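You operate a simulated robot arm through the tools that you are given. There is no shell and no other tool.

The job below is to be done with a simulated robot arm. You get a single attempt, and the scene is never put back.

JOB
Leak-test bay 1, then bay 6; leave only the sound one on air.
Fine: white desk; each bay alone on air by its lever D or W, one press of TEST each; leave the other levers.

It is judged by the outcome, as a careful person would: the job done as asked, and still so three seconds after it is handed in. It fails if anything else is knocked over, pushed out of place, dropped, spilled or broken.

ROBOT AND FRAMES
A 6-joint arm with a fingered hand, fixed in place. Base frame: the origin is on the floor under the middle of its stand, x ahead of it, y to its left, z up. Readings come in mm, degrees, newtons and seconds.
With the tool pointing down near the work surface it reaches from about 220 to 780 mm from the base axis. Its first joint turns from -166.0 to 166.0 degrees. Payload 4 kg.
The TCP is the grasp point between the finger pads, 26 mm short of the fingertips. In the tool frame z runs along the fingers and y along their closing line. The gripper opens to 132 mm; its body begins 73 mm behind the TCP. The gripper is a hand of 5 fingers: y runs from the thumb to the fingers, the wrist lies at [0, 0, -239] in the tool frame, and closing takes about 1.5 s.
Orientation is that of the tool frame in the base frame, as a unit quaternion [x, y, z, w]. With the fingers straight down and closing along the base's y, the tool's x points along the base's -x, its y along +y and its z along -z.

CONTROLS
- The arm moves only by the tool step_arm. Its argument "steps" is text: rows parted by semicolons, each of 6 numbers parted by spaces: the shift along the base's x, y, z in units of 300 mm (1.0 is 300 mm), then the turn, a rotation vector about the base's x, y, z in units of 60 degrees (1.0 is 60 degrees). In form: dx dy dz ax ay az; .... A call has 1 to 20 rows; each row is the pose to reach, as a shift and turn from the pose commanded when the call began. "hand" is the closure, from 0 (fully open) to 1 (shut), set as the call begins (left out, the last holds). A call with a number of a shift or a turn outside -1 to 1 is refused whole. Each row takes 0.2 s and may step no farther than 50 mm and 8.6 degrees from the row before; otherwise, or with a gripper value out of range, the whole call is refused. Where a pose cannot be reached the arm comes as near as it can. A force on the tool above 50 N (or 10 N above the force at the start of the call, whichever is more), or a blocked arm, ends the call early, and 0.2 s more pass. The fingers move at their own pace (about 45 mm/s each) and stop on an object; they squeeze with about 22 N. The grip force told is the motor's: it shows also when the fingers shut on nothing. Time passes only in rows, and 0.2 s behind the last, so rows that repeat a pose let the fingers close. It gives the time, the measured TCP pose, the force on the tool (base axes), the opening and the grip force at its end, in the units of the frame above (readings bear some noise), with the torque about the TCP (base axes, N m) and any sound that the robot's microphone picked up, and new pictures: "views" is both (left out), scene, wrist or none.
- Cameras (640 x 400 px; columns grow to the right, rows downward): "scene" is fixed at [51, -648.9, 1542.6]; the picture's right is [0.86, -0.51, 0.00], its down [-0.48, -0.80, -0.35] and it looks along [0.18, 0.30, -0.94] (base axes); focal length 214 px, centre (320, 200). "wrist" rides on the gripper at [84, 2, -97] in the tool frame; the picture's right is [-0.02, 1.00, 0.00], its down [-0.75, -0.02, -0.66] and it looks along [-0.66, -0.01, 0.75] (tool axes); focal length 270 px, centre (320, 200). There is no depth. A picture from a camera that has moved, and an enlarged one, comes with that camera's place and axes in the base frame and with its lens.
- move_fingers(finger1, finger2, finger3, finger4, thumb_bend): sets how far each is bent, from 0 (flat) to 1 (curled in); at 0.3 the hand is open as for a grip, at 0.7 the pads meet at the TCP. One left out holds its place. A second passes; each finger stops where it meets its share of the squeeze, and holds until it gets a number again. A gripper value or a shape takes the hand back. It gives what a move gives, with no picture; readings hold the bend of each and the force on the fingers (four entries, about 0 where the hand has none), thumb and palm.
- grasp_type(shape): the hand has 5 fingers and takes this shape, open, in about a second: jaw (thumb against the fingers, like two jaws); tri (thumb and two fingers); tip (a fingertip pinch); poke (one finger out to press); point (the index stretched); flat (the hand flat); cup (the hand cupped); fist (a fist). The gripper value then closes the fingers along that shape, each until it touches; the sizes above hold for jaw. It gives what a move gives, with no picture.
- inspect(camera, box): a new picture of the part [left, top, right, bottom] of that camera's present view, enlarged. No time passes.
- finish_job(): hands the job in; it is judged then, once.

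Places have to be worked out from the pictures, the camera data and where the tool is seen. Open the gripper and draw the arm clear of the work before you hand the job in, unless the task says otherwise.

The tools are called after "Emit:" by a JSON object that holds its "fn" and its "kwargs". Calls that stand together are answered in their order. step_arm: Moves the arm, as the interface text tells. Its arguments: {"type":"object","properties":{"steps":{"type":"string"},"hand":{"type":"number"},"views":{"type":"string","enum":["both","scene","wrist","none"]}},"required":["steps"]} The other tools are called the same way: grasp_type (shape) gives the hand a shape; move_fingers (finger1, finger2, finger3, finger4, thumb_bend) moves the fingers one by one; inspect (camera, box) takes an enlarged picture of a part of a camera's view; finish_job () hands the job in.

At the start:

```text
clock: 0.0
ee_pos: [130.4, -445.2, 1237.8]
tcp_rot: [0.0, 1.0, -0.001, -0.002]
force: [0.8, 1.0, -0.5]
wrist_torque: [0.0, 0.02, 0.01]
gripper_width: 131.8
grasp_force: 0.0
shape: jaw
bend: [0.3, 0.3, 0.3, 0.3, 0.3]
finger forces: [0.0, 0.0, 0.1, 0.0, 0.0, 0.1]
```

scene: 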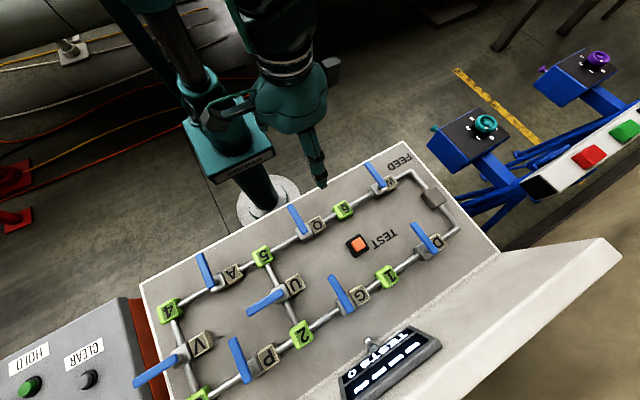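
wrist: 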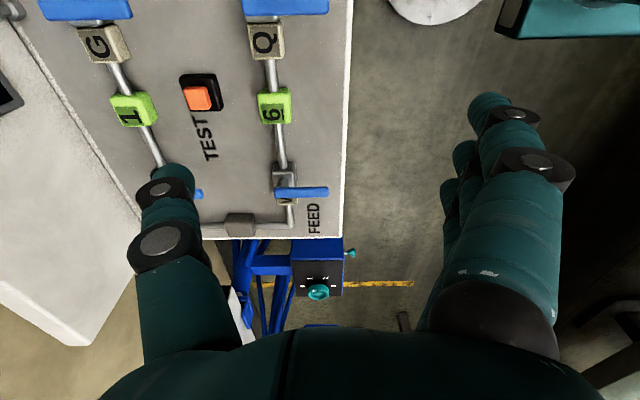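

The desk holds a pipe network with levers and a TEST button; I'll look closely at the panel first, before moving anything.

Emit:
{"fn": "inspect", "kwargs": {"camera": "scene", "box": [300, 130, 500, 300]}}

Emit:
{"fn": "inspect", "kwargs": {"camera": "scene", "box": [130, 230, 330, 400]}}

Emit:
{"fn": "inspect", "kwargs": {"camera": "scene", "box": [320, 310, 460, 400]}}

Emit:
{"fn": "inspect", "kwargs": {"camera": "wrist", "box": [0, 0, 360, 240]}}

```text
2.35 times, centred on (400, 215) of scene
camera zoom: at [51.0, -648.9, 1542.6], right [0.86, -0.51, 0.0], down [-0.48, -0.8, -0.35], along [0.18, 0.3, -0.94], focal length 505 px, centre (132, 165)
```

zoom: 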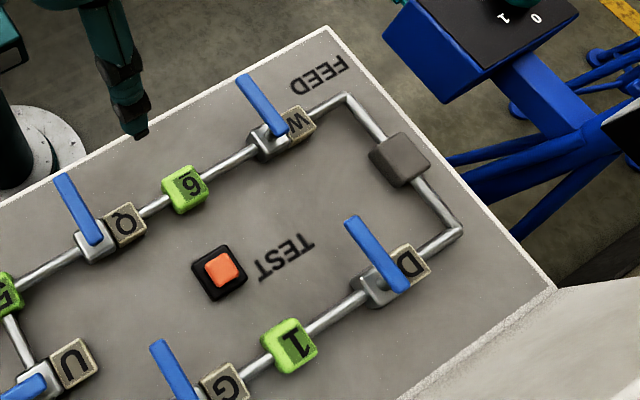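

```text
2.35 times, centred on (230, 315) of scene
camera zoom: at [51.0, -648.9, 1542.6], right [0.86, -0.51, 0.0], down [-0.48, -0.8, -0.35], along [0.18, 0.3, -0.94], focal length 505 px, centre (532, -71)
```

zoom: 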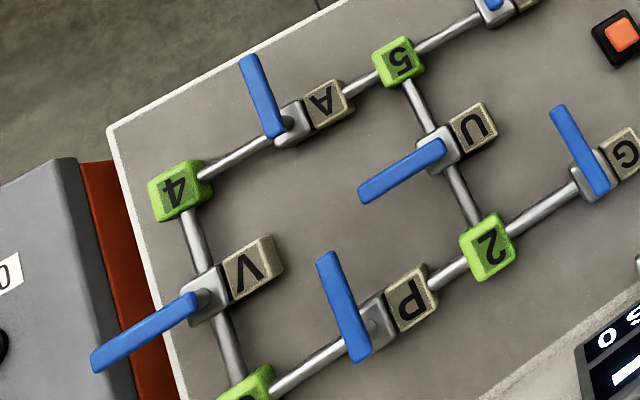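

```text
4.44 times, centred on (390, 355) of scene
camera zoom: at [51.0, -648.9, 1542.6], right [0.86, -0.51, 0.0], down [-0.48, -0.8, -0.35], along [0.18, 0.3, -0.94], focal length 953 px, centre (9, -489)
```

zoom: 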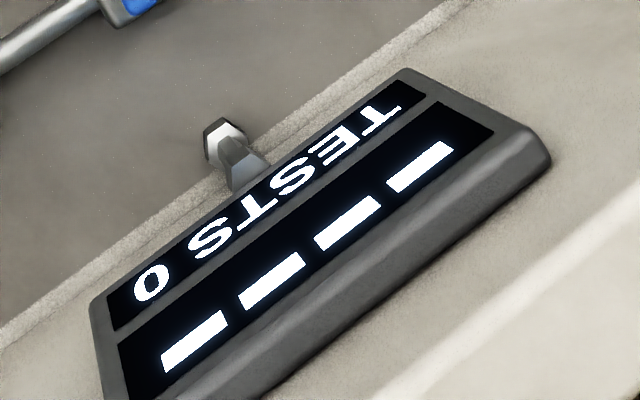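

```text
1.67 times, centred on (180, 120) of wrist
camera zoom: at [45.4, -443.2, 1333.8], right [0.02, 1.0, 0.0], down [0.75, -0.01, 0.66], along [0.66, -0.01, -0.75], focal length 450 px, centre (553, 333)
```

zoom: 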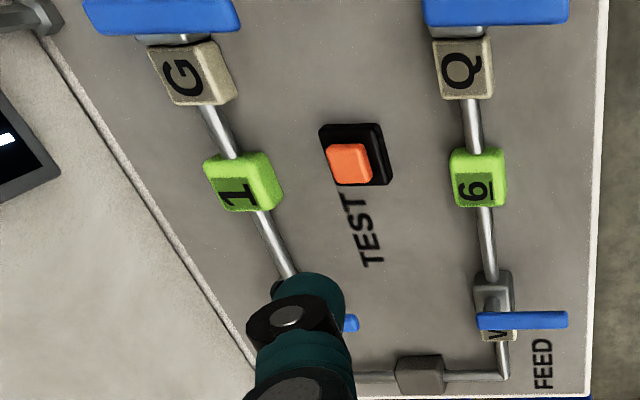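

All eight levers appear to stand crosswise to their pipes (shut), and the display reads TESTS 0. By rough triangulation the desk is at z≈940, with TEST near (185,-620), the W body near (329,-520) and the D body near (328,-729). I'll take the poke shape up here in the clear and see where the finger ends up.

Emit:
{"fn": "grasp_type", "kwargs": {"shape": "poke"}}

Emit:
{"fn": "step_arm", "kwargs": {"steps": "0 0 0 0 0 0; 0 0 0 0 0 0", "views": "both"}}

```text
clock: 0.9
ee_pos: [130.5, -443.7, 1237.0]
tcp_rot: [0.0, 1.0, -0.002, -0.001]
force: [0.9, -0.3, -1.1]
wrist_torque: [0.0, 0.0, -0.01]
gripper_width: 0.0
grasp_force: 0.0
shape: poke
bend: [1.0, 1.0, 1.0, 1.0, 0.47]
finger forces: [0.1, 0.0, 0.0, 0.0, 0.0, 0.1]
```

```text
clock: 1.5
ee_pos: [129.8, -444.9, 1237.7]
tcp_rot: [0.0, 1.0, -0.001, -0.001]
force: [-0.4, 0.4, 0.0]
wrist_torque: [0.02, 0.01, -0.02]
gripper_width: 0.2
grasp_force: 0.0
shape: poke
bend: [1.0, 1.0, 1.0, 1.0, 0.47]
finger forces: [0.0, 0.0, 0.1, 0.0, 0.0, 0.0]
camera wrist: at [45.4, -443.2, 1333.8], right [0.02, 1.0, 0.0], down [0.75, -0.01, 0.66], along [0.66, -0.01, -0.75], focal length 270 px, centre (320, 200)
```

scene: 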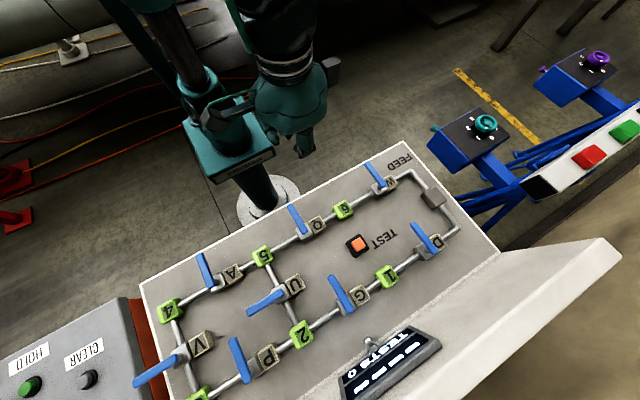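
wrist: 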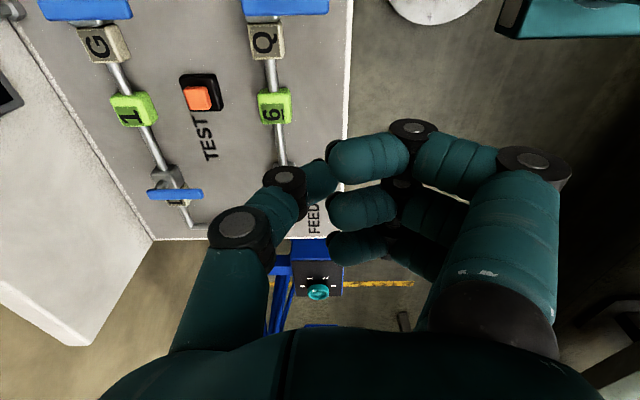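

In poke the thumb is the pressing finger, with its tip near the tool axis, but the curled fingers look only slightly higher. I'll try "point" to compare the clearance.

Emit:
{"fn": "grasp_type", "kwargs": {"shape": "point"}}

Emit:
{"fn": "step_arm", "kwargs": {"steps": "0 0 0 0 0 0; 0 0 0 0 0 0", "views": "both"}}

Emit:
{"fn": "inspect", "kwargs": {"camera": "scene", "box": [230, 60, 390, 190]}}

```text
clock: 2.4
ee_pos: [129.5, -443.8, 1237.2]
tcp_rot: [0.0, 1.0, -0.001, -0.001]
force: [-0.6, 0.6, -0.6]
wrist_torque: [-0.01, 0.0, 0.04]
gripper_width: 126.1
grasp_force: 0.1
shape: point
bend: [0.28, 1.0, 1.0, 1.0, 0.55]
finger forces: [0.0, 0.0, 0.1, 0.0, 0.1, 0.0]
```

```text
clock: 3.0
ee_pos: [130.0, -444.0, 1238.0]
tcp_rot: [0.0, 1.0, 0.0, -0.002]
force: [-1.0, -0.5, 0.0]
wrist_torque: [0.0, 0.04, 0.0]
gripper_width: 126.1
grasp_force: 0.0
shape: point
bend: [0.28, 1.0, 1.0, 1.0, 0.55]
finger forces: [0.1, 0.0, 0.1, 0.0, 0.0, 0.0]
camera wrist: at [45.3, -443.2, 1333.8], right [0.02, 1.0, 0.0], down [0.75, -0.01, 0.66], along [0.66, -0.01, -0.75], focal length 270 px, centre (320, 200)
```

scene: 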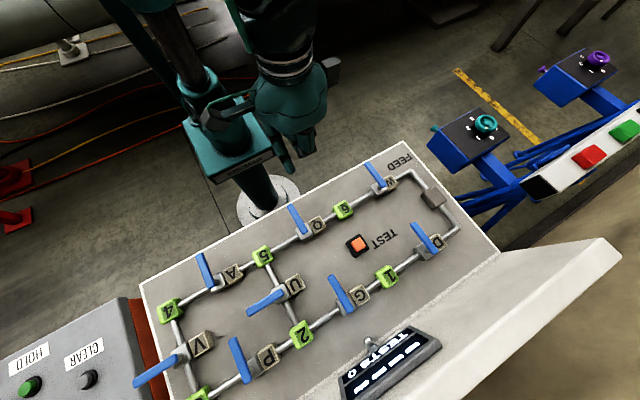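
wrist: 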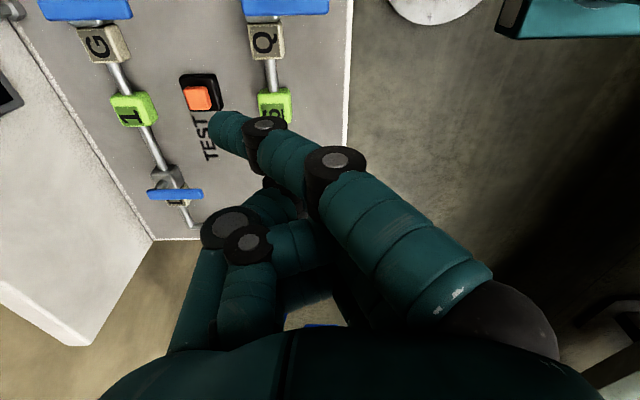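

```text
3.08 times, centred on (310, 125) of scene
camera zoom: at [51.0, -648.9, 1542.6], right [0.86, -0.51, 0.0], down [-0.48, -0.8, -0.35], along [0.18, 0.3, -0.94], focal length 660 px, centre (351, 431)
```

zoom: 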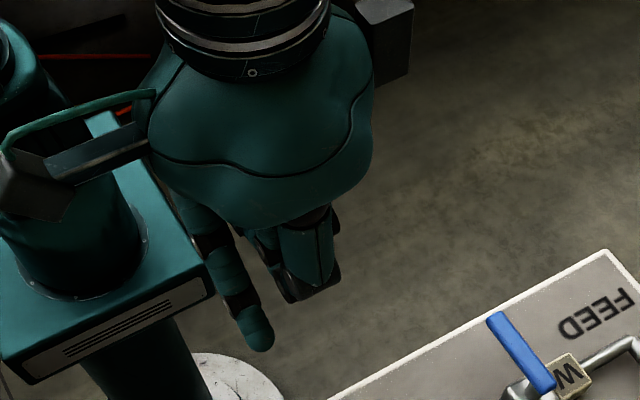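

In point shape the index leans across the palm, with its tip only at about tool z=3. A straight thumb with the fingers balled up should be a better prodder, so I'll form that and check it.

Emit:
{"fn": "move_fingers", "kwargs": {"finger1": 1, "finger2": 1, "finger3": 1, "finger4": 1, "thumb_bend": 0.3}}

Emit:
{"fn": "step_arm", "kwargs": {"steps": "0 0 0 0 0 0; 0 0 0 0 0 0", "views": "both"}}

Emit:
{"fn": "inspect", "kwargs": {"camera": "scene", "box": [230, 60, 390, 190]}}

```text
clock: 4.0
ee_pos: [129.8, -443.7, 1238.1]
tcp_rot: [0.0, 1.0, -0.001, -0.001]
force: [0.3, -0.1, -0.2]
wrist_torque: [0.0, 0.01, 0.01]
gripper_width: 64.6
grasp_force: 0.0
shape: fingers
bend: [1.0, 1.0, 1.0, 1.0, 0.3]
finger forces: [0.0, 0.1, 0.0, 0.1, 0.1, 0.0]
```

```text
clock: 4.6
ee_pos: [129.4, -444.0, 1236.8]
tcp_rot: [-0.001, 1.0, -0.001, -0.001]
force: [-0.5, -0.3, -0.5]
wrist_torque: [0.03, 0.01, -0.01]
gripper_width: 64.4
grasp_force: 0.1
shape: fingers
bend: [1.0, 1.0, 1.0, 1.0, 0.3]
finger forces: [0.1, 0.0, 0.1, 0.0, 0.0, 0.1]
camera wrist: at [45.4, -443.2, 1333.8], right [0.02, 1.0, 0.0], down [0.75, -0.01, 0.66], along [0.66, -0.01, -0.75], focal length 270 px, centre (320, 200)
```

scene: 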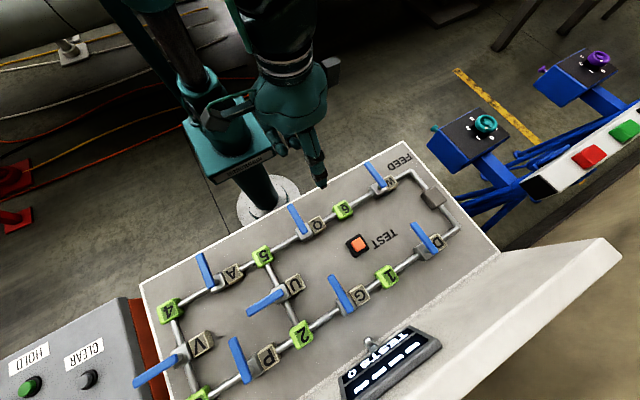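
wrist: 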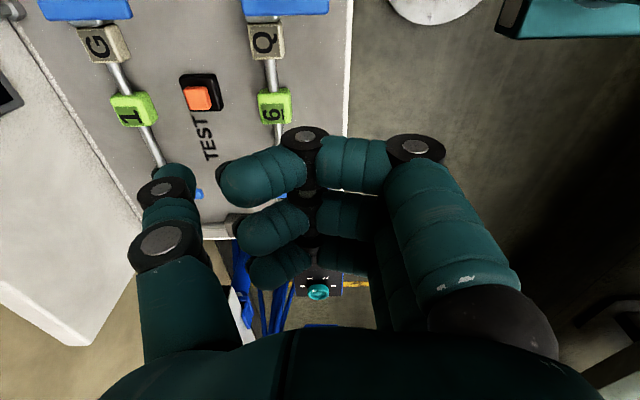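

```text
3.08 times, centred on (310, 125) of scene
camera zoom: at [51.0, -648.9, 1542.6], right [0.86, -0.51, 0.0], down [-0.48, -0.8, -0.35], along [0.18, 0.3, -0.94], focal length 660 px, centre (351, 431)
```

zoom: 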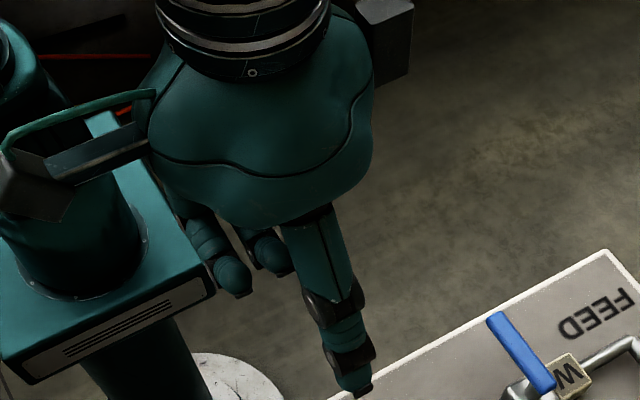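

The straight thumb's tip sits at roughly tool (0,-78,+25), and the curled fingers stay at or above tool z≈0, so it makes a good prodder. Next I'll bring the wrist camera nearer W, staying high above the levers.

Emit:
{"fn": "step_arm", "kwargs": {"steps": "0.07 -0.024 -0.105 0 0 0; 0.14 -0.048 -0.21 0 0 0; 0.21 -0.072 -0.315 0 0 0; 0.28 -0.096 -0.42 0 0 0; 0.34 -0.12 -0.5 0 0 0; 0.34 -0.12 -0.5 0 0 0", "views": "both"}}

Emit:
{"fn": "inspect", "kwargs": {"camera": "wrist", "box": [120, 0, 440, 200]}}

```text
clock: 6.0
ee_pos: [251.7, -521.5, 1145.6]
tcp_rot: [0.0, 1.0, 0.002, -0.001]
force: [-0.1, -0.2, 0.1]
wrist_torque: [0.03, -0.01, 0.01]
gripper_width: 64.8
grasp_force: 0.1
shape: fingers
bend: [1.0, 1.0, 1.0, 1.0, 0.3]
finger forces: [0.1, 0.0, 0.0, 0.1, 0.0, 0.0]
out of reach, approached as far as the arm can: row 1, 2, 3, 4, 5, 6
camera wrist: at [166.3, -521.8, 1241.1], right [0.02, 1.0, 0.0], down [0.76, -0.02, 0.66], along [0.66, -0.01, -0.76], focal length 270 px, centre (320, 200)
```

scene: 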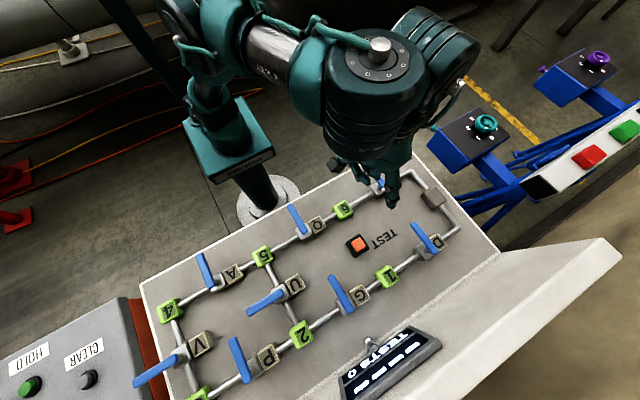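
wrist: 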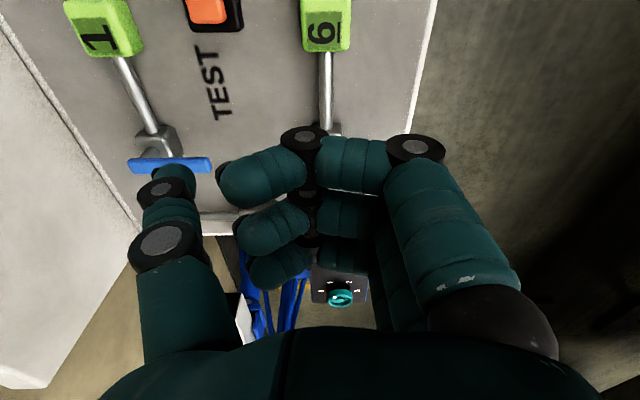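

```text
2.00 times, centred on (280, 100) of wrist
camera zoom: at [166.3, -521.8, 1241.1], right [0.02, 1.0, 0.0], down [0.76, -0.02, 0.66], along [0.66, -0.01, -0.76], focal length 541 px, centre (400, 400)
```

zoom: 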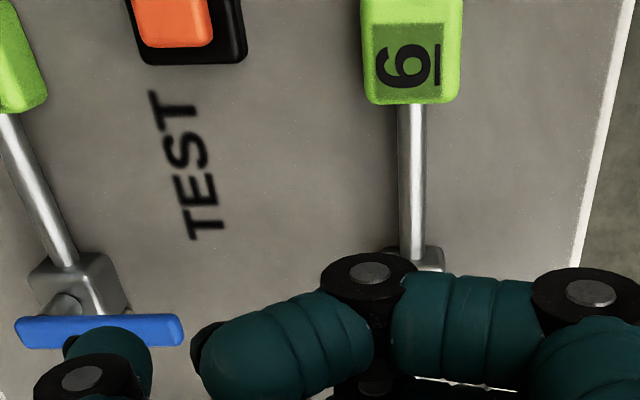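

The arm stopped at (252,-521,1146), short of the pose I commanded, and it reports that as out of reach. I'll hold still for a moment to see where it settles.

Emit:
{"fn": "step_arm", "kwargs": {"steps": "0 0 0 0 0 0; 0 0 0 0 0 0; 0 0 0 0 0 0", "views": "scene"}}

```text
clock: 6.8
ee_pos: [250.7, -521.6, 1144.1]
tcp_rot: [0.001, 1.0, 0.002, -0.001]
force: [0.3, -0.5, -0.3]
wrist_torque: [-0.02, -0.03, 0.0]
gripper_width: 64.5
grasp_force: 0.1
shape: fingers
bend: [1.0, 1.0, 1.0, 1.0, 0.3]
finger forces: [0.1, 0.0, 0.0, 0.0, 0.0, 0.1]
```

scene: 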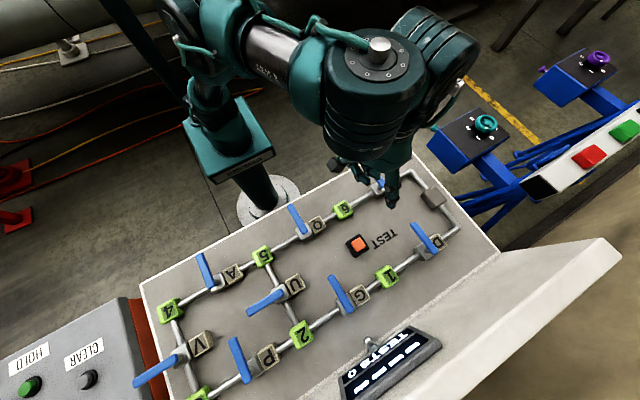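

The commanded pose has settled at the reached pose. I'll test a small straight-down move of 30 mm to see how the arm answers.

Emit:
{"fn": "step_arm", "kwargs": {"steps": "0 0 -0.05 0 0 0; 0 0 -0.1 0 0 0; 0 0 -0.1 0 0 0", "views": "none"}}

```text
clock: 7.6
ee_pos: [274.5, -530.5, 1131.0]
tcp_rot: [0.0, 1.0, 0.019, 0.012]
force: [0.3, 0.4, -0.7]
wrist_torque: [0.02, -0.01, 0.04]
gripper_width: 64.6
grasp_force: 0.0
shape: fingers
bend: [1.0, 1.0, 1.0, 1.0, 0.3]
finger forces: [0.1, 0.0, 0.0, 0.0, 0.0, 0.0]
out of reach, approached as far as the arm can: row 1, 2, 3
```

A pure downward move slid outward instead, so this branch seems to have an inner limit. I'll probe an outward move at the same height, then a downward one.

Emit:
{"fn": "step_arm", "kwargs": {"steps": "0.04 -0.08 0 0 0 0; 0.08 -0.16 0 0 0 0; 0.08 -0.16 -0.1 0 0 0; 0.08 -0.16 -0.2 0 0 0; 0.08 -0.16 -0.2 0 0 0", "views": "scene"}}

```text
clock: 8.8
ee_pos: [281.7, -589.0, 1069.8]
tcp_rot: [0.0, 1.0, 0.002, -0.001]
force: [-0.6, 0.5, 0.3]
wrist_torque: [-0.01, 0.01, 0.01]
gripper_width: 64.4
grasp_force: 0.0
shape: fingers
bend: [1.0, 1.0, 1.0, 1.0, 0.3]
finger forces: [0.1, 0.0, 0.0, 0.1, 0.0, 0.0]
out of reach, approached as far as the arm can: row 1, 3, 4, 5
```

scene: 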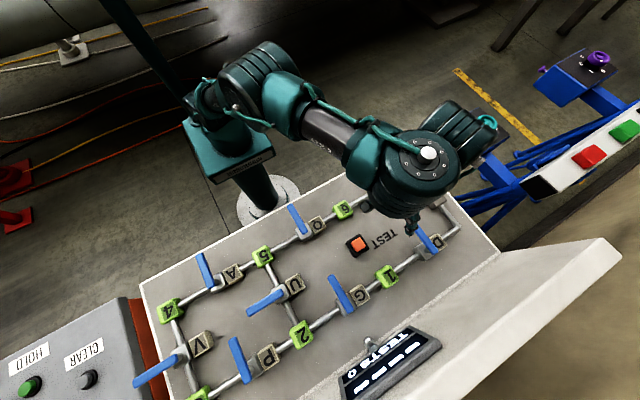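

It went lower this time, and the arm is now at (282,-589,1070). I'll zoom in to understand the arm's configuration and where the thumb is relative to lever D.

Emit:
{"fn": "inspect", "kwargs": {"camera": "scene", "box": [180, 30, 500, 270]}}

Emit:
{"fn": "inspect", "kwargs": {"camera": "wrist", "box": [0, 0, 640, 400]}}

```text
1.67 times, centred on (340, 150) of scene
camera zoom: at [51.0, -648.9, 1542.6], right [0.86, -0.51, 0.0], down [-0.48, -0.8, -0.35], along [0.18, 0.3, -0.94], focal length 358 px, centre (287, 283)
```

zoom: 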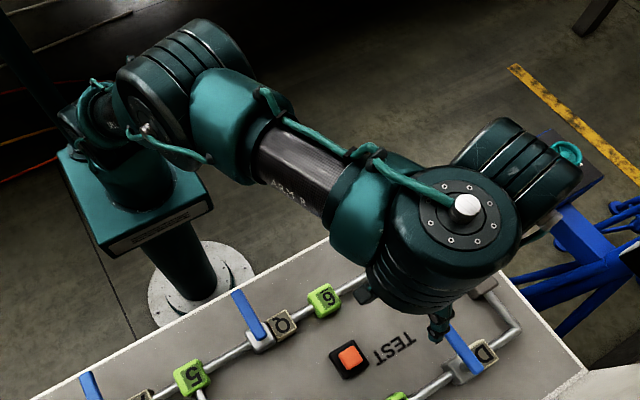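

```text
1.00 times, centred on (320, 200) of wrist (not enlarged: the box is as wide or as high as the picture)
camera zoom: at [197.2, -588.8, 1167.1], right [0.02, 1.0, 0.0], down [0.76, -0.02, 0.66], along [0.66, -0.01, -0.76], focal length 270 px, centre (320, 200)
```

zoom: 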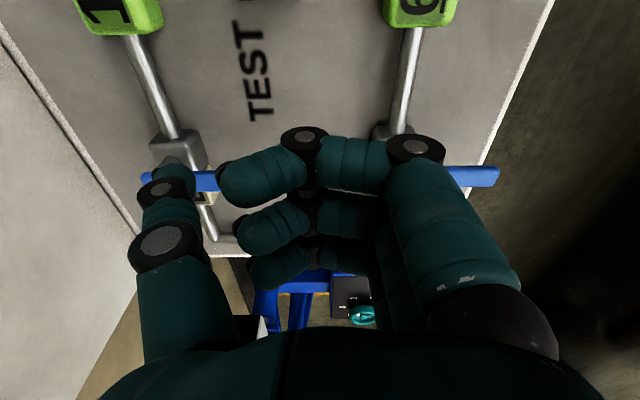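

The thumb tip is near (282,-667,1045), just on the -x side of lever D, whose body is near (328,-729). I'll test another 30 mm down; nothing lies under the hand at that height.

Emit:
{"fn": "step_arm", "kwargs": {"steps": "0 0 -0.05 0 0 0; 0 0 -0.1 0 0 0; 0 0 -0.1 0 0 0", "views": "wrist"}}

```text
clock: 9.6
ee_pos: [287.1, -602.5, 1050.5]
tcp_rot: [0.0, 1.0, 0.002, -0.001]
force: [0.4, -0.2, 0.1]
wrist_torque: [-0.01, -0.02, -0.03]
gripper_width: 64.6
grasp_force: 0.1
shape: fingers
bend: [1.0, 1.0, 1.0, 1.0, 0.3]
finger forces: [0.0, 0.1, 0.0, 0.0, 0.0, 0.1]
out of reach, approached as far as the arm can: row 1, 2, 3
camera wrist: at [203.1, -601.7, 1147.7], right [0.02, 1.0, 0.0], down [0.76, -0.02, 0.66], along [0.66, -0.01, -0.76], focal length 270 px, centre (320, 200)
```

wrist: 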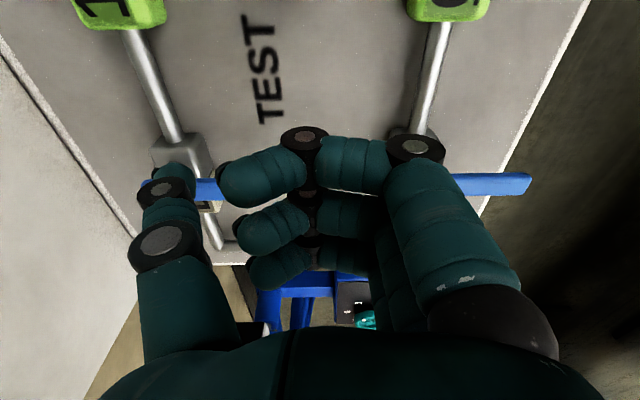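

The TCP positions so far all lie on a circle about the base, so this looks like a stretch or fold limit. I'll probe a 24 mm outward move at the same height to tell which one it is.

Emit:
{"fn": "step_arm", "kwargs": {"steps": "0.02 -0.035 0 0 0 0; 0.035 -0.07 0 0 0 0; 0.035 -0.07 0 0 0 0; 0.035 -0.07 0 0 0 0", "views": "none"}}

```text
clock: 10.6
ee_pos: [297.7, -623.2, 1051.0]
tcp_rot: [-0.001, 1.0, -0.001, -0.001]
force: [0.4, 0.1, 0.3]
wrist_torque: [-0.04, 0.02, -0.03]
gripper_width: 64.6
grasp_force: 0.0
shape: fingers
bend: [1.0, 1.0, 1.0, 1.0, 0.3]
finger forces: [0.0, 0.0, 0.0, 0.0, 0.0, 0.1]
```

Outward is reachable without complaint, so it is an inner limit in this arm branch. I'll now try descending out here, and then drawing inward at a lower height, keeping about 30 mm above the levers.

Emit:
{"fn": "step_arm", "kwargs": {"steps": "0 0 -0.06 0 0 0; 0 0 -0.06 0 0 0", "views": "none"}}

Emit:
{"fn": "step_arm", "kwargs": {"steps": "-0.03 0.05 0 0 0 0; -0.06 0.1 0 0 0 0; -0.06 0.1 0 0 0 0", "views": "scene"}}

```text
clock: 11.2
ee_pos: [297.8, -621.5, 1033.0]
tcp_rot: [-0.001, 1.0, -0.001, -0.001]
force: [0.4, 0.4, -0.7]
wrist_torque: [0.01, 0.0, 0.0]
gripper_width: 64.6
grasp_force: 0.0
shape: fingers
bend: [1.0, 1.0, 1.0, 1.0, 0.3]
finger forces: [0.0, 0.0, 0.0, 0.0, 0.0, 0.0]
```

```text
clock: 12.0
ee_pos: [285.4, -608.3, 1043.0]
tcp_rot: [0.0, 1.0, 0.001, -0.001]
force: [0.0, -0.3, 0.0]
wrist_torque: [0.05, -0.01, 0.0]
gripper_width: 64.6
grasp_force: 0.0
shape: fingers
bend: [1.0, 1.0, 1.0, 1.0, 0.3]
finger forces: [0.1, 0.1, 0.0, 0.1, 0.0, 0.0]
out of reach, approached as far as the arm can: row 1, 2, 3
```

scene: 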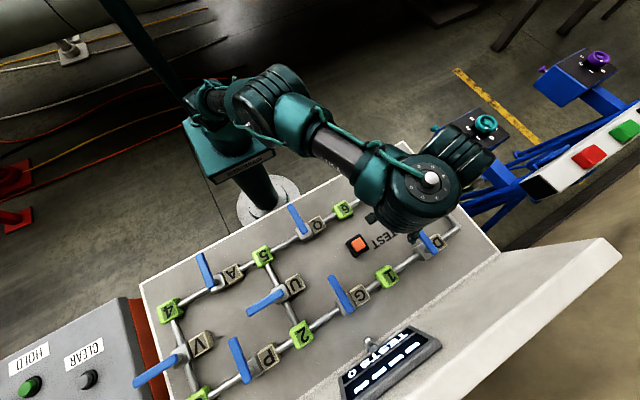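

The inner limit shows up again at (285,-608,1043). I'll zoom in on the arm to work out which way its elbow is bent.

Emit:
{"fn": "inspect", "kwargs": {"camera": "scene", "box": [170, 50, 350, 190]}}

Emit:
{"fn": "inspect", "kwargs": {"camera": "scene", "box": [330, 90, 530, 260]}}

```text
2.86 times, centred on (260, 120) of scene
camera zoom: at [51.0, -648.9, 1542.6], right [0.86, -0.51, 0.0], down [-0.48, -0.8, -0.35], along [0.18, 0.3, -0.94], focal length 613 px, centre (491, 429)
```

zoom: 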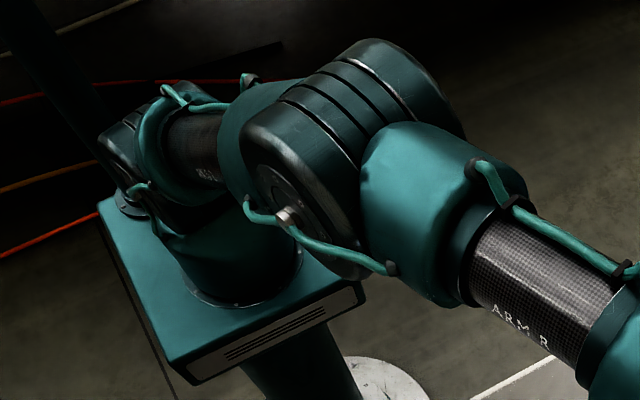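

```text
2.35 times, centred on (430, 175) of scene
camera zoom: at [51.0, -648.9, 1542.6], right [0.86, -0.51, 0.0], down [-0.48, -0.8, -0.35], along [0.18, 0.3, -0.94], focal length 505 px, centre (61, 259)
```

zoom: 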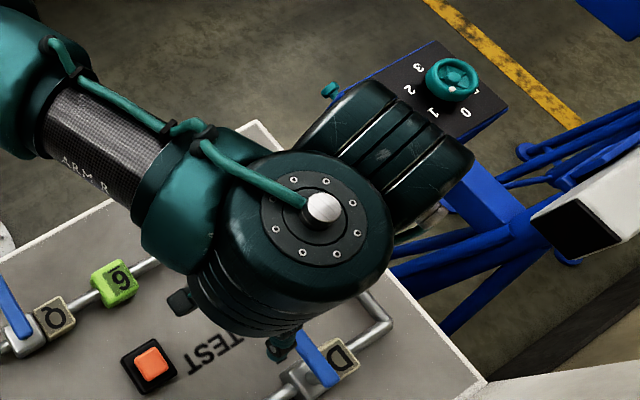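

The forearm looks nearly straight out to the wrist, so the elbow may be on the wrong side of straight. I'll try stretching outward and then drawing back in, keeping this height, to see whether the branch changes.

Emit:
{"fn": "step_arm", "kwargs": {"steps": "0.05 -0.1 0 0 0 0; 0.1 -0.2 0 0 0 0; 0.15 -0.3 0 0 0 0; 0.15 -0.3 0 0 0 0", "views": "scene"}}

```text
clock: 13.0
ee_pos: [326.2, -687.5, 1044.2]
tcp_rot: [0.0, 1.0, 0.0, -0.001]
force: [0.3, -0.2, 0.6]
wrist_torque: [0.0, -0.02, -0.03]
gripper_width: 64.5
grasp_force: 0.0
shape: fingers
bend: [1.0, 1.0, 1.0, 1.0, 0.3]
finger forces: [0.0, 0.0, 0.1, 0.1, 0.0, 0.0]
out of reach, approached as far as the arm can: row 3, 4
```

scene: 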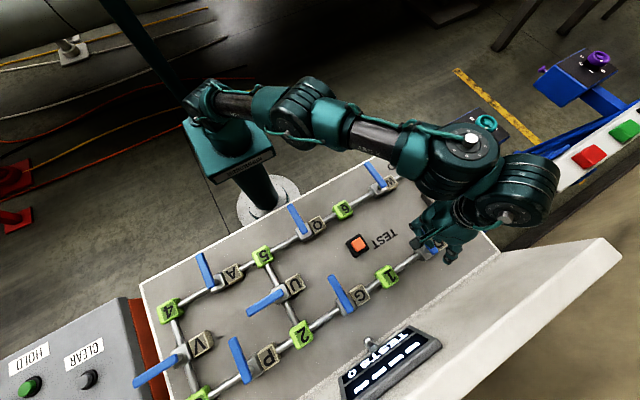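

The arm is now at full stretch (r≈761). Now I'll draw back in a good way at the same height and see whether the elbow folds the other way.

Emit:
{"fn": "step_arm", "kwargs": {"steps": "-0.05 0.1 0 0 0 0; -0.1 0.2 0 0 0 0; -0.15 0.3 0 0 0 0; -0.2 0.4 0 0 0 0; -0.25 0.5 0 0 0 0; -0.25 0.5 0 0 0 0", "views": "scene"}}

```text
clock: 14.4
ee_pos: [249.5, -535.8, 1043.6]
tcp_rot: [0.0, 1.0, -0.001, -0.001]
force: [-0.3, -0.5, 0.8]
wrist_torque: [-0.05, 0.01, 0.03]
gripper_width: 64.6
grasp_force: 0.1
shape: fingers
bend: [1.0, 1.0, 1.0, 1.0, 0.3]
finger forces: [0.0, 0.1, 0.0, 0.0, 0.0, 0.1]
```

scene: 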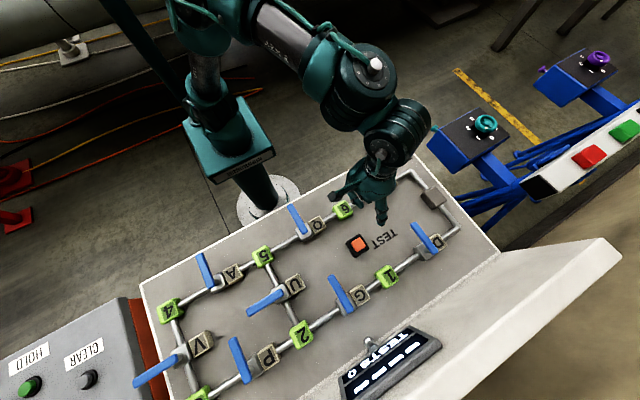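

That flipped the elbow and the arm now follows freely at (249,-536,1044). I'll look at the area through the wrist camera.

Emit:
{"fn": "step_arm", "kwargs": {"steps": "-0.1 -0.05 0.1 0 0 0; -0.2 -0.1 0.15 0 0 0; -0.3 -0.1 0.2 0 0 0; -0.35 -0.1 0.2 0 0 0; -0.35 -0.1 0.2 0 0 0", "views": "both"}}

Emit:
{"fn": "inspect", "kwargs": {"camera": "wrist", "box": [100, 0, 420, 200]}}

```text
clock: 15.6
ee_pos: [144.9, -567.8, 1102.6]
tcp_rot: [0.0, 1.0, 0.0, -0.001]
force: [-0.5, -0.4, 0.5]
wrist_torque: [-0.02, -0.01, 0.0]
gripper_width: 64.7
grasp_force: 0.0
shape: fingers
bend: [1.0, 1.0, 1.0, 1.0, 0.3]
finger forces: [0.1, 0.0, 0.0, 0.0, 0.0, 0.1]
camera wrist: at [60.5, -567.6, 1199.9], right [0.02, 1.0, 0.0], down [0.75, -0.01, 0.66], along [0.66, -0.01, -0.75], focal length 270 px, centre (320, 200)
```

scene: 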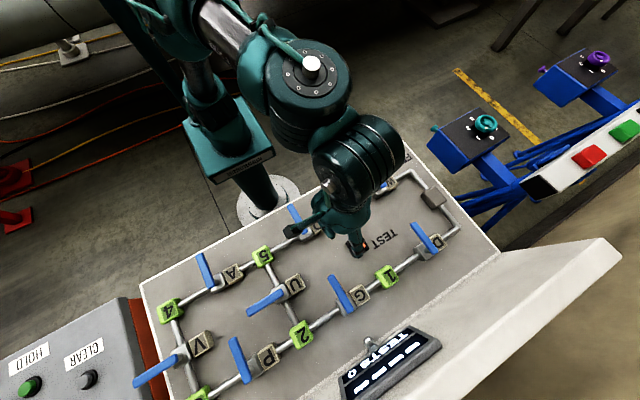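
wrist: 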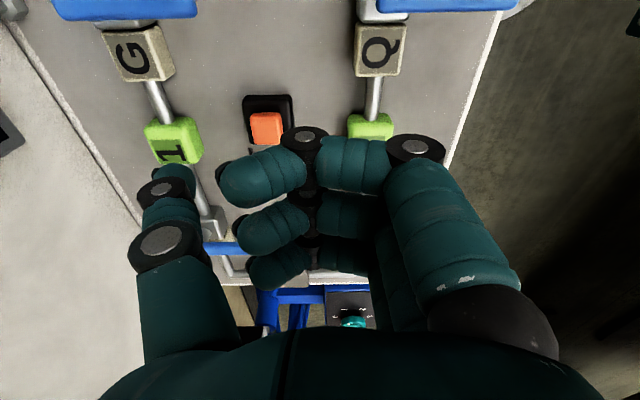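

```text
2.00 times, centred on (260, 100) of wrist
camera zoom: at [60.5, -567.6, 1199.9], right [0.02, 1.0, 0.0], down [0.75, -0.01, 0.66], along [0.66, -0.01, -0.75], focal length 541 px, centre (440, 400)
```

zoom: 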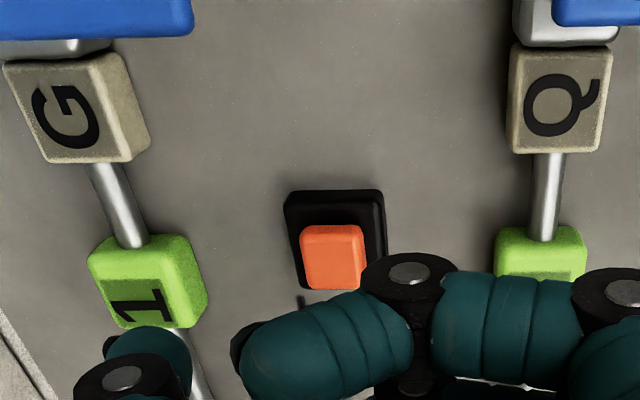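

The arm is well placed now. Triangulating from these views puts the TEST top at about (189,-624,936), lever D from (343,-752) to (343,-657) at z≈970 with its pivot near (341,-733), and W the same at y≈-515. I'll bring the thumb to the -x side of lever D's free end, still just above lever height, and check by picture.

Emit:
{"fn": "step_arm", "kwargs": {"steps": "0.12 -0.025 -0.06 0 0 0; 0.24 -0.05 -0.12 0 0 0; 0.36 -0.075 -0.18 0 0 0; 0.47 -0.1 -0.24 0 0 0; 0.55 -0.123 -0.29 0 0 0; 0.55 -0.123 -0.29 0 0 0", "views": "both"}}

Emit:
{"fn": "inspect", "kwargs": {"camera": "scene", "box": [370, 170, 490, 290]}}

Emit:
{"fn": "inspect", "kwargs": {"camera": "wrist", "box": [80, 60, 320, 260]}}

```text
clock: 17.0
ee_pos: [310.9, -602.7, 1016.3]
tcp_rot: [0.0, 1.0, 0.0, 0.0]
force: [-0.6, -0.3, 0.2]
wrist_torque: [-0.04, 0.01, -0.01]
gripper_width: 64.3
grasp_force: 0.0
shape: fingers
bend: [1.0, 1.0, 1.0, 1.0, 0.3]
finger forces: [0.0, 0.1, 0.0, 0.1, 0.0, 0.0]
camera wrist: at [226.8, -602.2, 1112.9], right [0.02, 1.0, 0.0], down [0.75, -0.01, 0.66], along [0.66, -0.01, -0.75], focal length 270 px, centre (320, 200)
```

scene: 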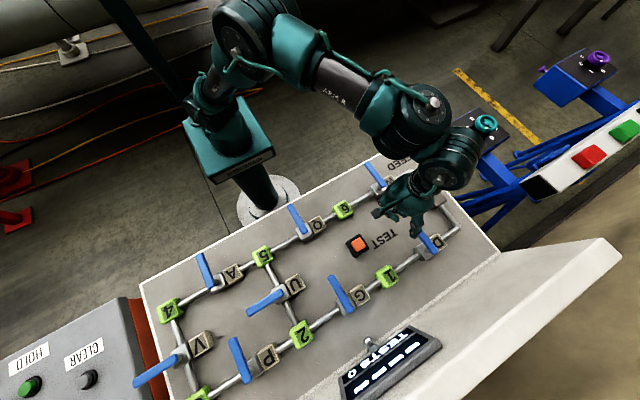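
wrist: 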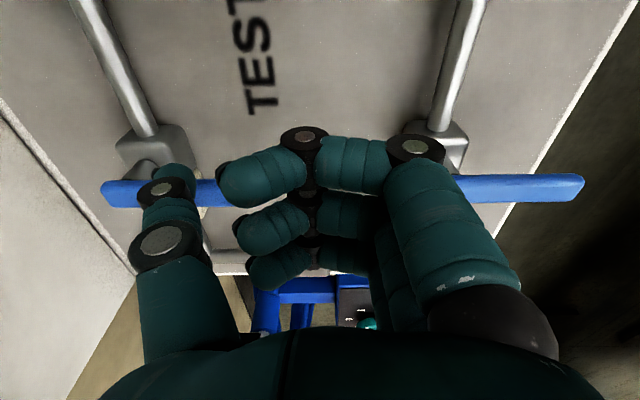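

```text
3.33 times, centred on (430, 230) of scene
camera zoom: at [51.0, -648.9, 1542.6], right [0.86, -0.51, 0.0], down [-0.48, -0.8, -0.35], along [0.18, 0.3, -0.94], focal length 715 px, centre (-47, 100)
```

zoom: 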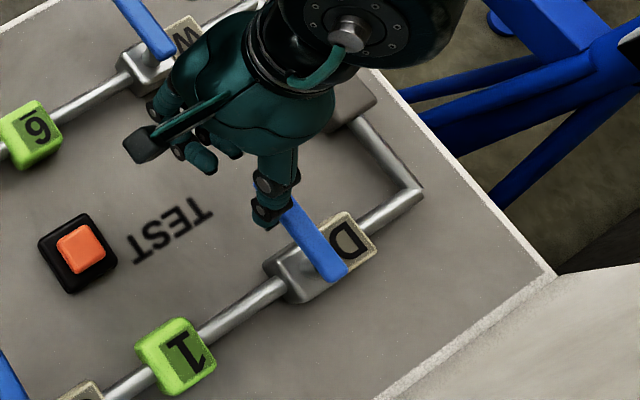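

```text
2.00 times, centred on (200, 160) of wrist
camera zoom: at [226.8, -602.2, 1112.9], right [0.02, 1.0, 0.0], down [0.75, -0.01, 0.66], along [0.66, -0.01, -0.75], focal length 541 px, centre (560, 280)
```

zoom: 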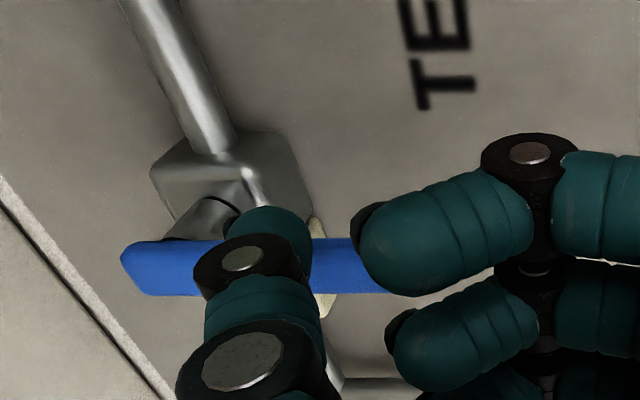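

The thumb tip reads about (313,-684,991), just as computed, and lever D's near edge is at x≈337. I'll lower straight down to bring the tip to z≈957, beside the lever.

Emit:
{"fn": "step_arm", "kwargs": {"steps": "0 0 -0.04 0 0 0; 0 0 -0.08 0 0 0; 0 0 -0.113 0 0 0; 0 0 -0.113 0 0 0", "views": "both"}}

Emit:
{"fn": "inspect", "kwargs": {"camera": "wrist", "box": [80, 60, 320, 260]}}

Emit:
{"fn": "inspect", "kwargs": {"camera": "scene", "box": [370, 170, 490, 290]}}

```text
clock: 18.0
ee_pos: [309.3, -604.2, 982.5]
tcp_rot: [0.0, 1.0, -0.001, -0.001]
force: [-0.7, 0.0, -0.4]
wrist_torque: [0.0, 0.01, 0.0]
gripper_width: 64.6
grasp_force: 0.1
shape: fingers
bend: [1.0, 1.0, 1.0, 1.0, 0.3]
finger forces: [0.0, 0.0, 0.1, 0.0, 0.0, 0.0]
camera wrist: at [225.3, -603.6, 1079.5], right [0.02, 1.0, 0.0], down [0.75, -0.01, 0.66], along [0.66, -0.01, -0.75], focal length 270 px, centre (320, 200)
```

scene: 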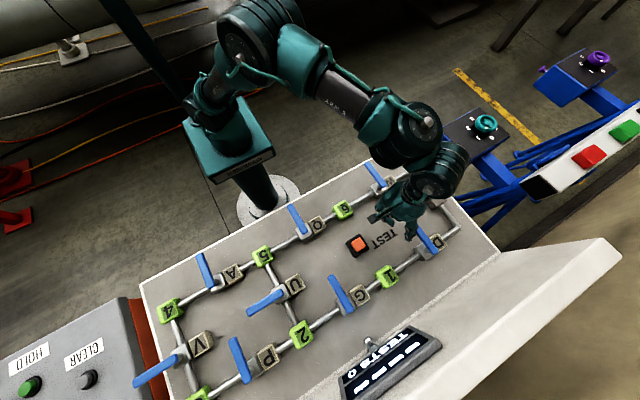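
wrist: 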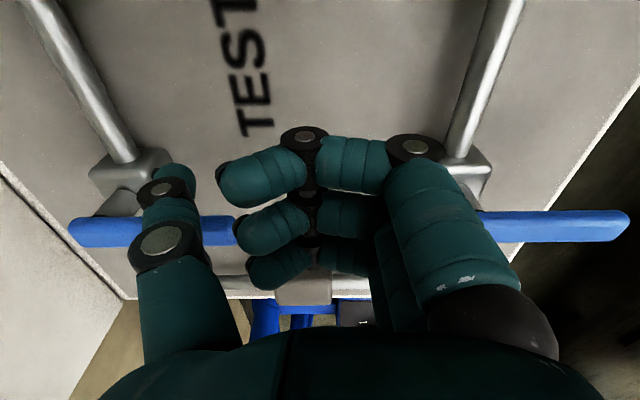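

```text
2.00 times, centred on (200, 160) of wrist
camera zoom: at [225.3, -603.6, 1079.5], right [0.02, 1.0, 0.0], down [0.75, -0.01, 0.66], along [0.66, -0.01, -0.75], focal length 541 px, centre (560, 280)
```

zoom: 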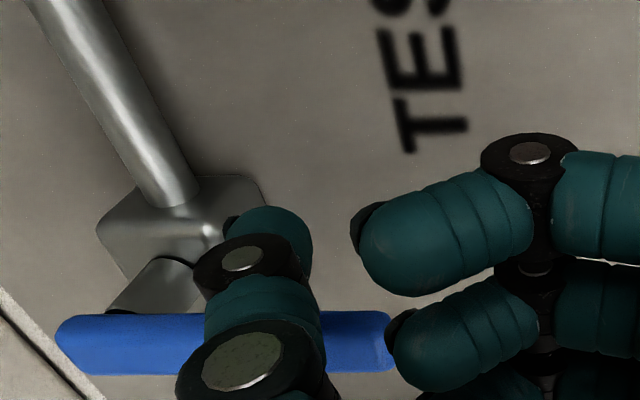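

```text
3.33 times, centred on (430, 230) of scene
camera zoom: at [51.0, -648.9, 1542.6], right [0.86, -0.51, 0.0], down [-0.48, -0.8, -0.35], along [0.18, 0.3, -0.94], focal length 715 px, centre (-47, 100)
```

zoom: 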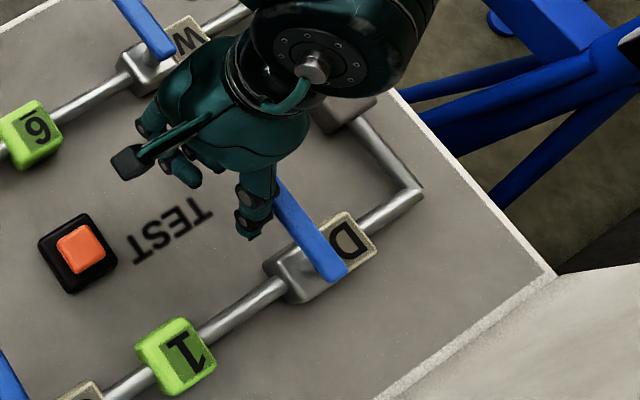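

The thumb tip is beside the lever at about (309,-682,957). Next I'll nudge in +x about 25 mm and watch the force, to see if the lever yields this way.

Emit:
{"fn": "step_arm", "kwargs": {"steps": "0.02 0 0 0 0 0; 0.04 0 0 0 0 0; 0.055 0 0 0 0 0; 0.07 0 0 0 0 0; 0.083 0 0 0 0 0", "views": "none"}}

```text
clock: 19.2
ee_pos: [327.6, -606.6, 983.0]
tcp_rot: [0.014, 1.0, 0.002, -0.004]
force: [-18.7, 3.2, 4.5]
wrist_torque: [-0.35, 0.16, -1.34]
gripper_width: 64.3
grasp_force: 9.1
shape: fingers
bend: [1.0, 1.0, 1.0, 1.0, 0.3]
finger forces: [0.1, 0.0, 0.0, 0.0, 18.8, 0.0]
stopped in row 5: the force on the tool passed its limit at 54 N (the readings are from after the stop); the commanded pose is now the measured one
```

The push hit 54 N right at contact, so lever D doesn't yield toward +x. I'll back off and confirm it hasn't moved.

Emit:
{"fn": "step_arm", "kwargs": {"steps": "-0.03 0 0 0 0 0; -0.06 0 0 0 0 0; -0.06 0 0 0 0 0", "views": "both"}}

Emit:
{"fn": "inspect", "kwargs": {"camera": "scene", "box": [370, 170, 490, 290]}}

```text
clock: 20.0
ee_pos: [311.8, -606.8, 982.4]
tcp_rot: [0.008, 1.0, 0.001, -0.004]
force: [-0.4, -0.3, 0.4]
wrist_torque: [-0.01, -0.01, -0.01]
gripper_width: 64.6
grasp_force: 0.0
shape: fingers
bend: [1.0, 1.0, 1.0, 1.0, 0.3]
finger forces: [0.0, 0.0, 0.0, 0.0, 0.0, 0.0]
camera wrist: at [228.1, -604.1, 1079.3], right [0.04, 1.0, 0.0], down [0.76, -0.03, 0.65], along [0.65, -0.02, -0.76], focal length 270 px, centre (320, 200)
```

scene: 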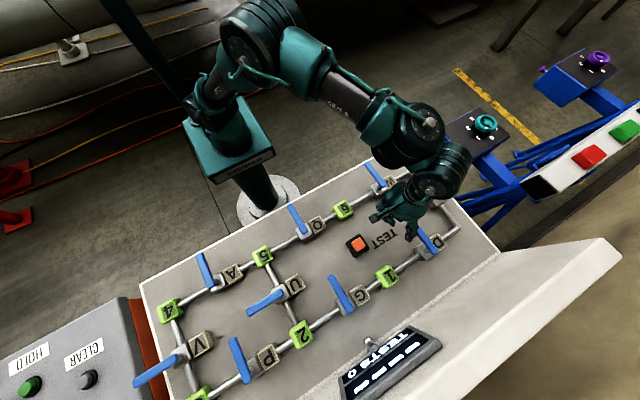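
wrist: 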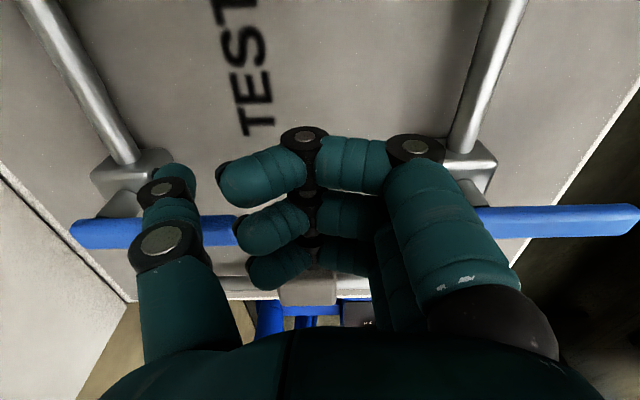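

```text
3.33 times, centred on (430, 230) of scene
camera zoom: at [51.0, -648.9, 1542.6], right [0.86, -0.51, 0.0], down [-0.48, -0.8, -0.35], along [0.18, 0.3, -0.94], focal length 715 px, centre (-47, 100)
```

zoom: 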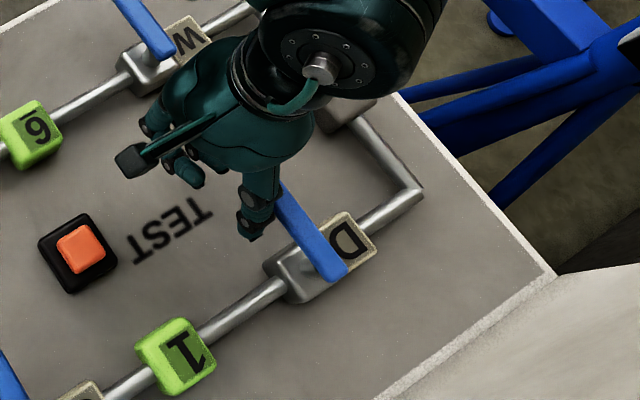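

Lever D is unmoved, so that was its shut stop and it must turn toward -x. I'll lift, pass over to its +x side and lower there, straightening a small yaw error on the way.

Emit:
{"fn": "step_arm", "kwargs": {"steps": "0 0 0.08 0 -0.004 0.007; 0 0 0.15 0 -0.007 0.015; 0.1 0 0.15 0 -0.007 0.015; 0.2 0.005 0.15 0 -0.007 0.015; 0.2 0.005 0.15 0 -0.007 0.015", "views": "none"}}

Emit:
{"fn": "step_arm", "kwargs": {"steps": "0 0 -0.05 0 0 0; 0 0 -0.1 0 0 0; 0 0 -0.15 0 0 0; 0 0 -0.15 0 0 0", "views": "both"}}

Emit:
{"fn": "inspect", "kwargs": {"camera": "scene", "box": [370, 170, 490, 290]}}

```text
clock: 21.2
ee_pos: [370.8, -604.1, 1027.9]
tcp_rot: [0.002, 1.0, 0.002, 0.0]
force: [-1.2, 0.8, -0.4]
wrist_torque: [-0.03, 0.04, 0.03]
gripper_width: 64.5
grasp_force: 0.1
shape: fingers
bend: [1.0, 1.0, 1.0, 1.0, 0.3]
finger forces: [0.0, 0.0, 0.1, 0.0, 0.0, 0.1]
```

```text
clock: 22.2
ee_pos: [371.7, -605.2, 983.4]
tcp_rot: [0.001, 1.0, 0.001, 0.0]
force: [-0.1, 0.6, 0.4]
wrist_torque: [0.01, 0.02, 0.02]
gripper_width: 64.4
grasp_force: 0.0
shape: fingers
bend: [1.0, 1.0, 1.0, 1.0, 0.3]
finger forces: [0.0, 0.0, 0.0, 0.0, 0.1, 0.0]
camera wrist: at [286.6, -604.1, 1078.9], right [0.02, 1.0, 0.0], down [0.75, -0.02, 0.66], along [0.66, -0.01, -0.75], focal length 270 px, centre (320, 200)
```

scene: 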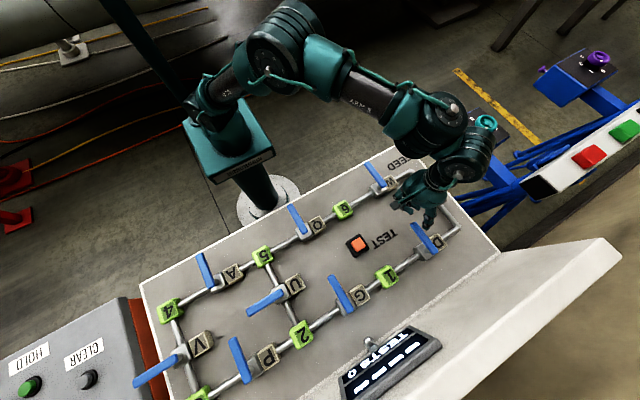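
wrist: 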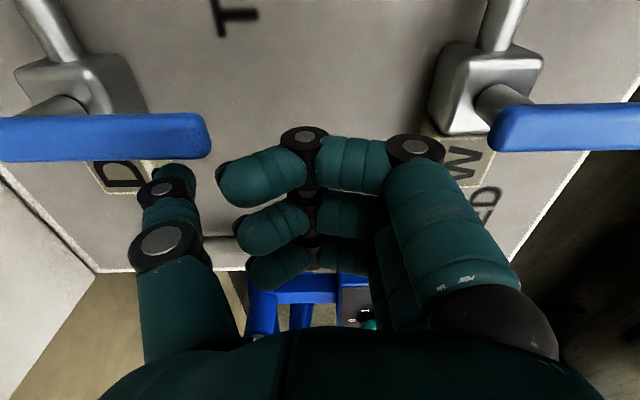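

```text
3.33 times, centred on (430, 230) of scene
camera zoom: at [51.0, -648.9, 1542.6], right [0.86, -0.51, 0.0], down [-0.48, -0.8, -0.35], along [0.18, 0.3, -0.94], focal length 715 px, centre (-47, 100)
```

zoom: 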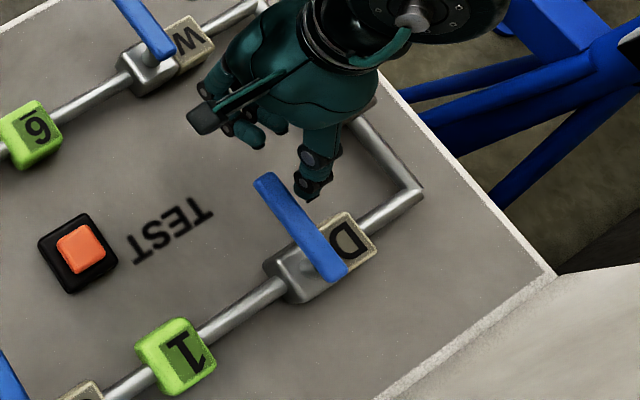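

The thumb is now on the +x side, at about (372,-683,958). I'll push gently in -x and watch the force.

Emit:
{"fn": "step_arm", "kwargs": {"steps": "-0.03 0 0 0 0 0; -0.055 0 0 0 0 0; -0.08 0 0 0 0 0; -0.1 0 0 0 0 0; -0.12 0 0 0 0 0", "views": "scene"}}

Emit:
{"fn": "inspect", "kwargs": {"camera": "scene", "box": [370, 170, 490, 290]}}

```text
clock: 23.4
ee_pos: [335.1, -603.7, 983.2]
tcp_rot: [0.0, 1.0, 0.002, 0.0]
force: [0.2, -0.5, 0.0]
wrist_torque: [-0.02, -0.01, 0.06]
gripper_width: 64.5
grasp_force: 0.2
shape: fingers
bend: [1.0, 1.0, 1.0, 1.0, 0.3]
finger forces: [0.1, 0.1, 0.0, 0.0, 0.6, 0.1]
```

scene: 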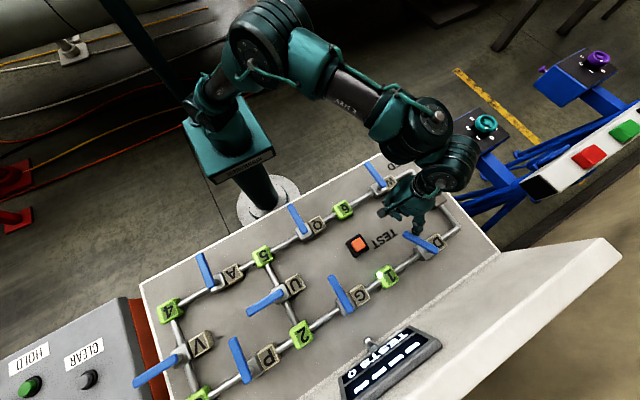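

```text
3.33 times, centred on (430, 230) of scene
camera zoom: at [51.0, -648.9, 1542.6], right [0.86, -0.51, 0.0], down [-0.48, -0.8, -0.35], along [0.18, 0.3, -0.94], focal length 715 px, centre (-47, 100)
```

zoom: 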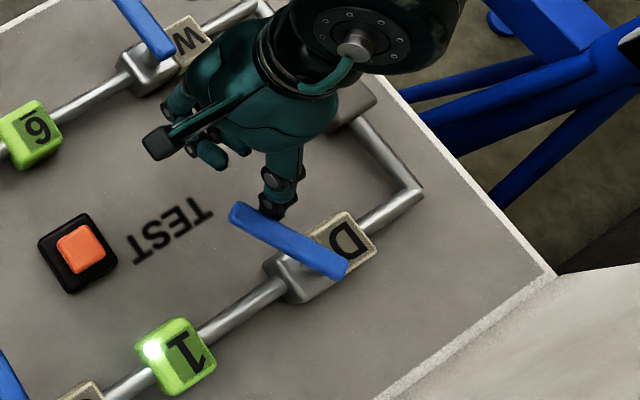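

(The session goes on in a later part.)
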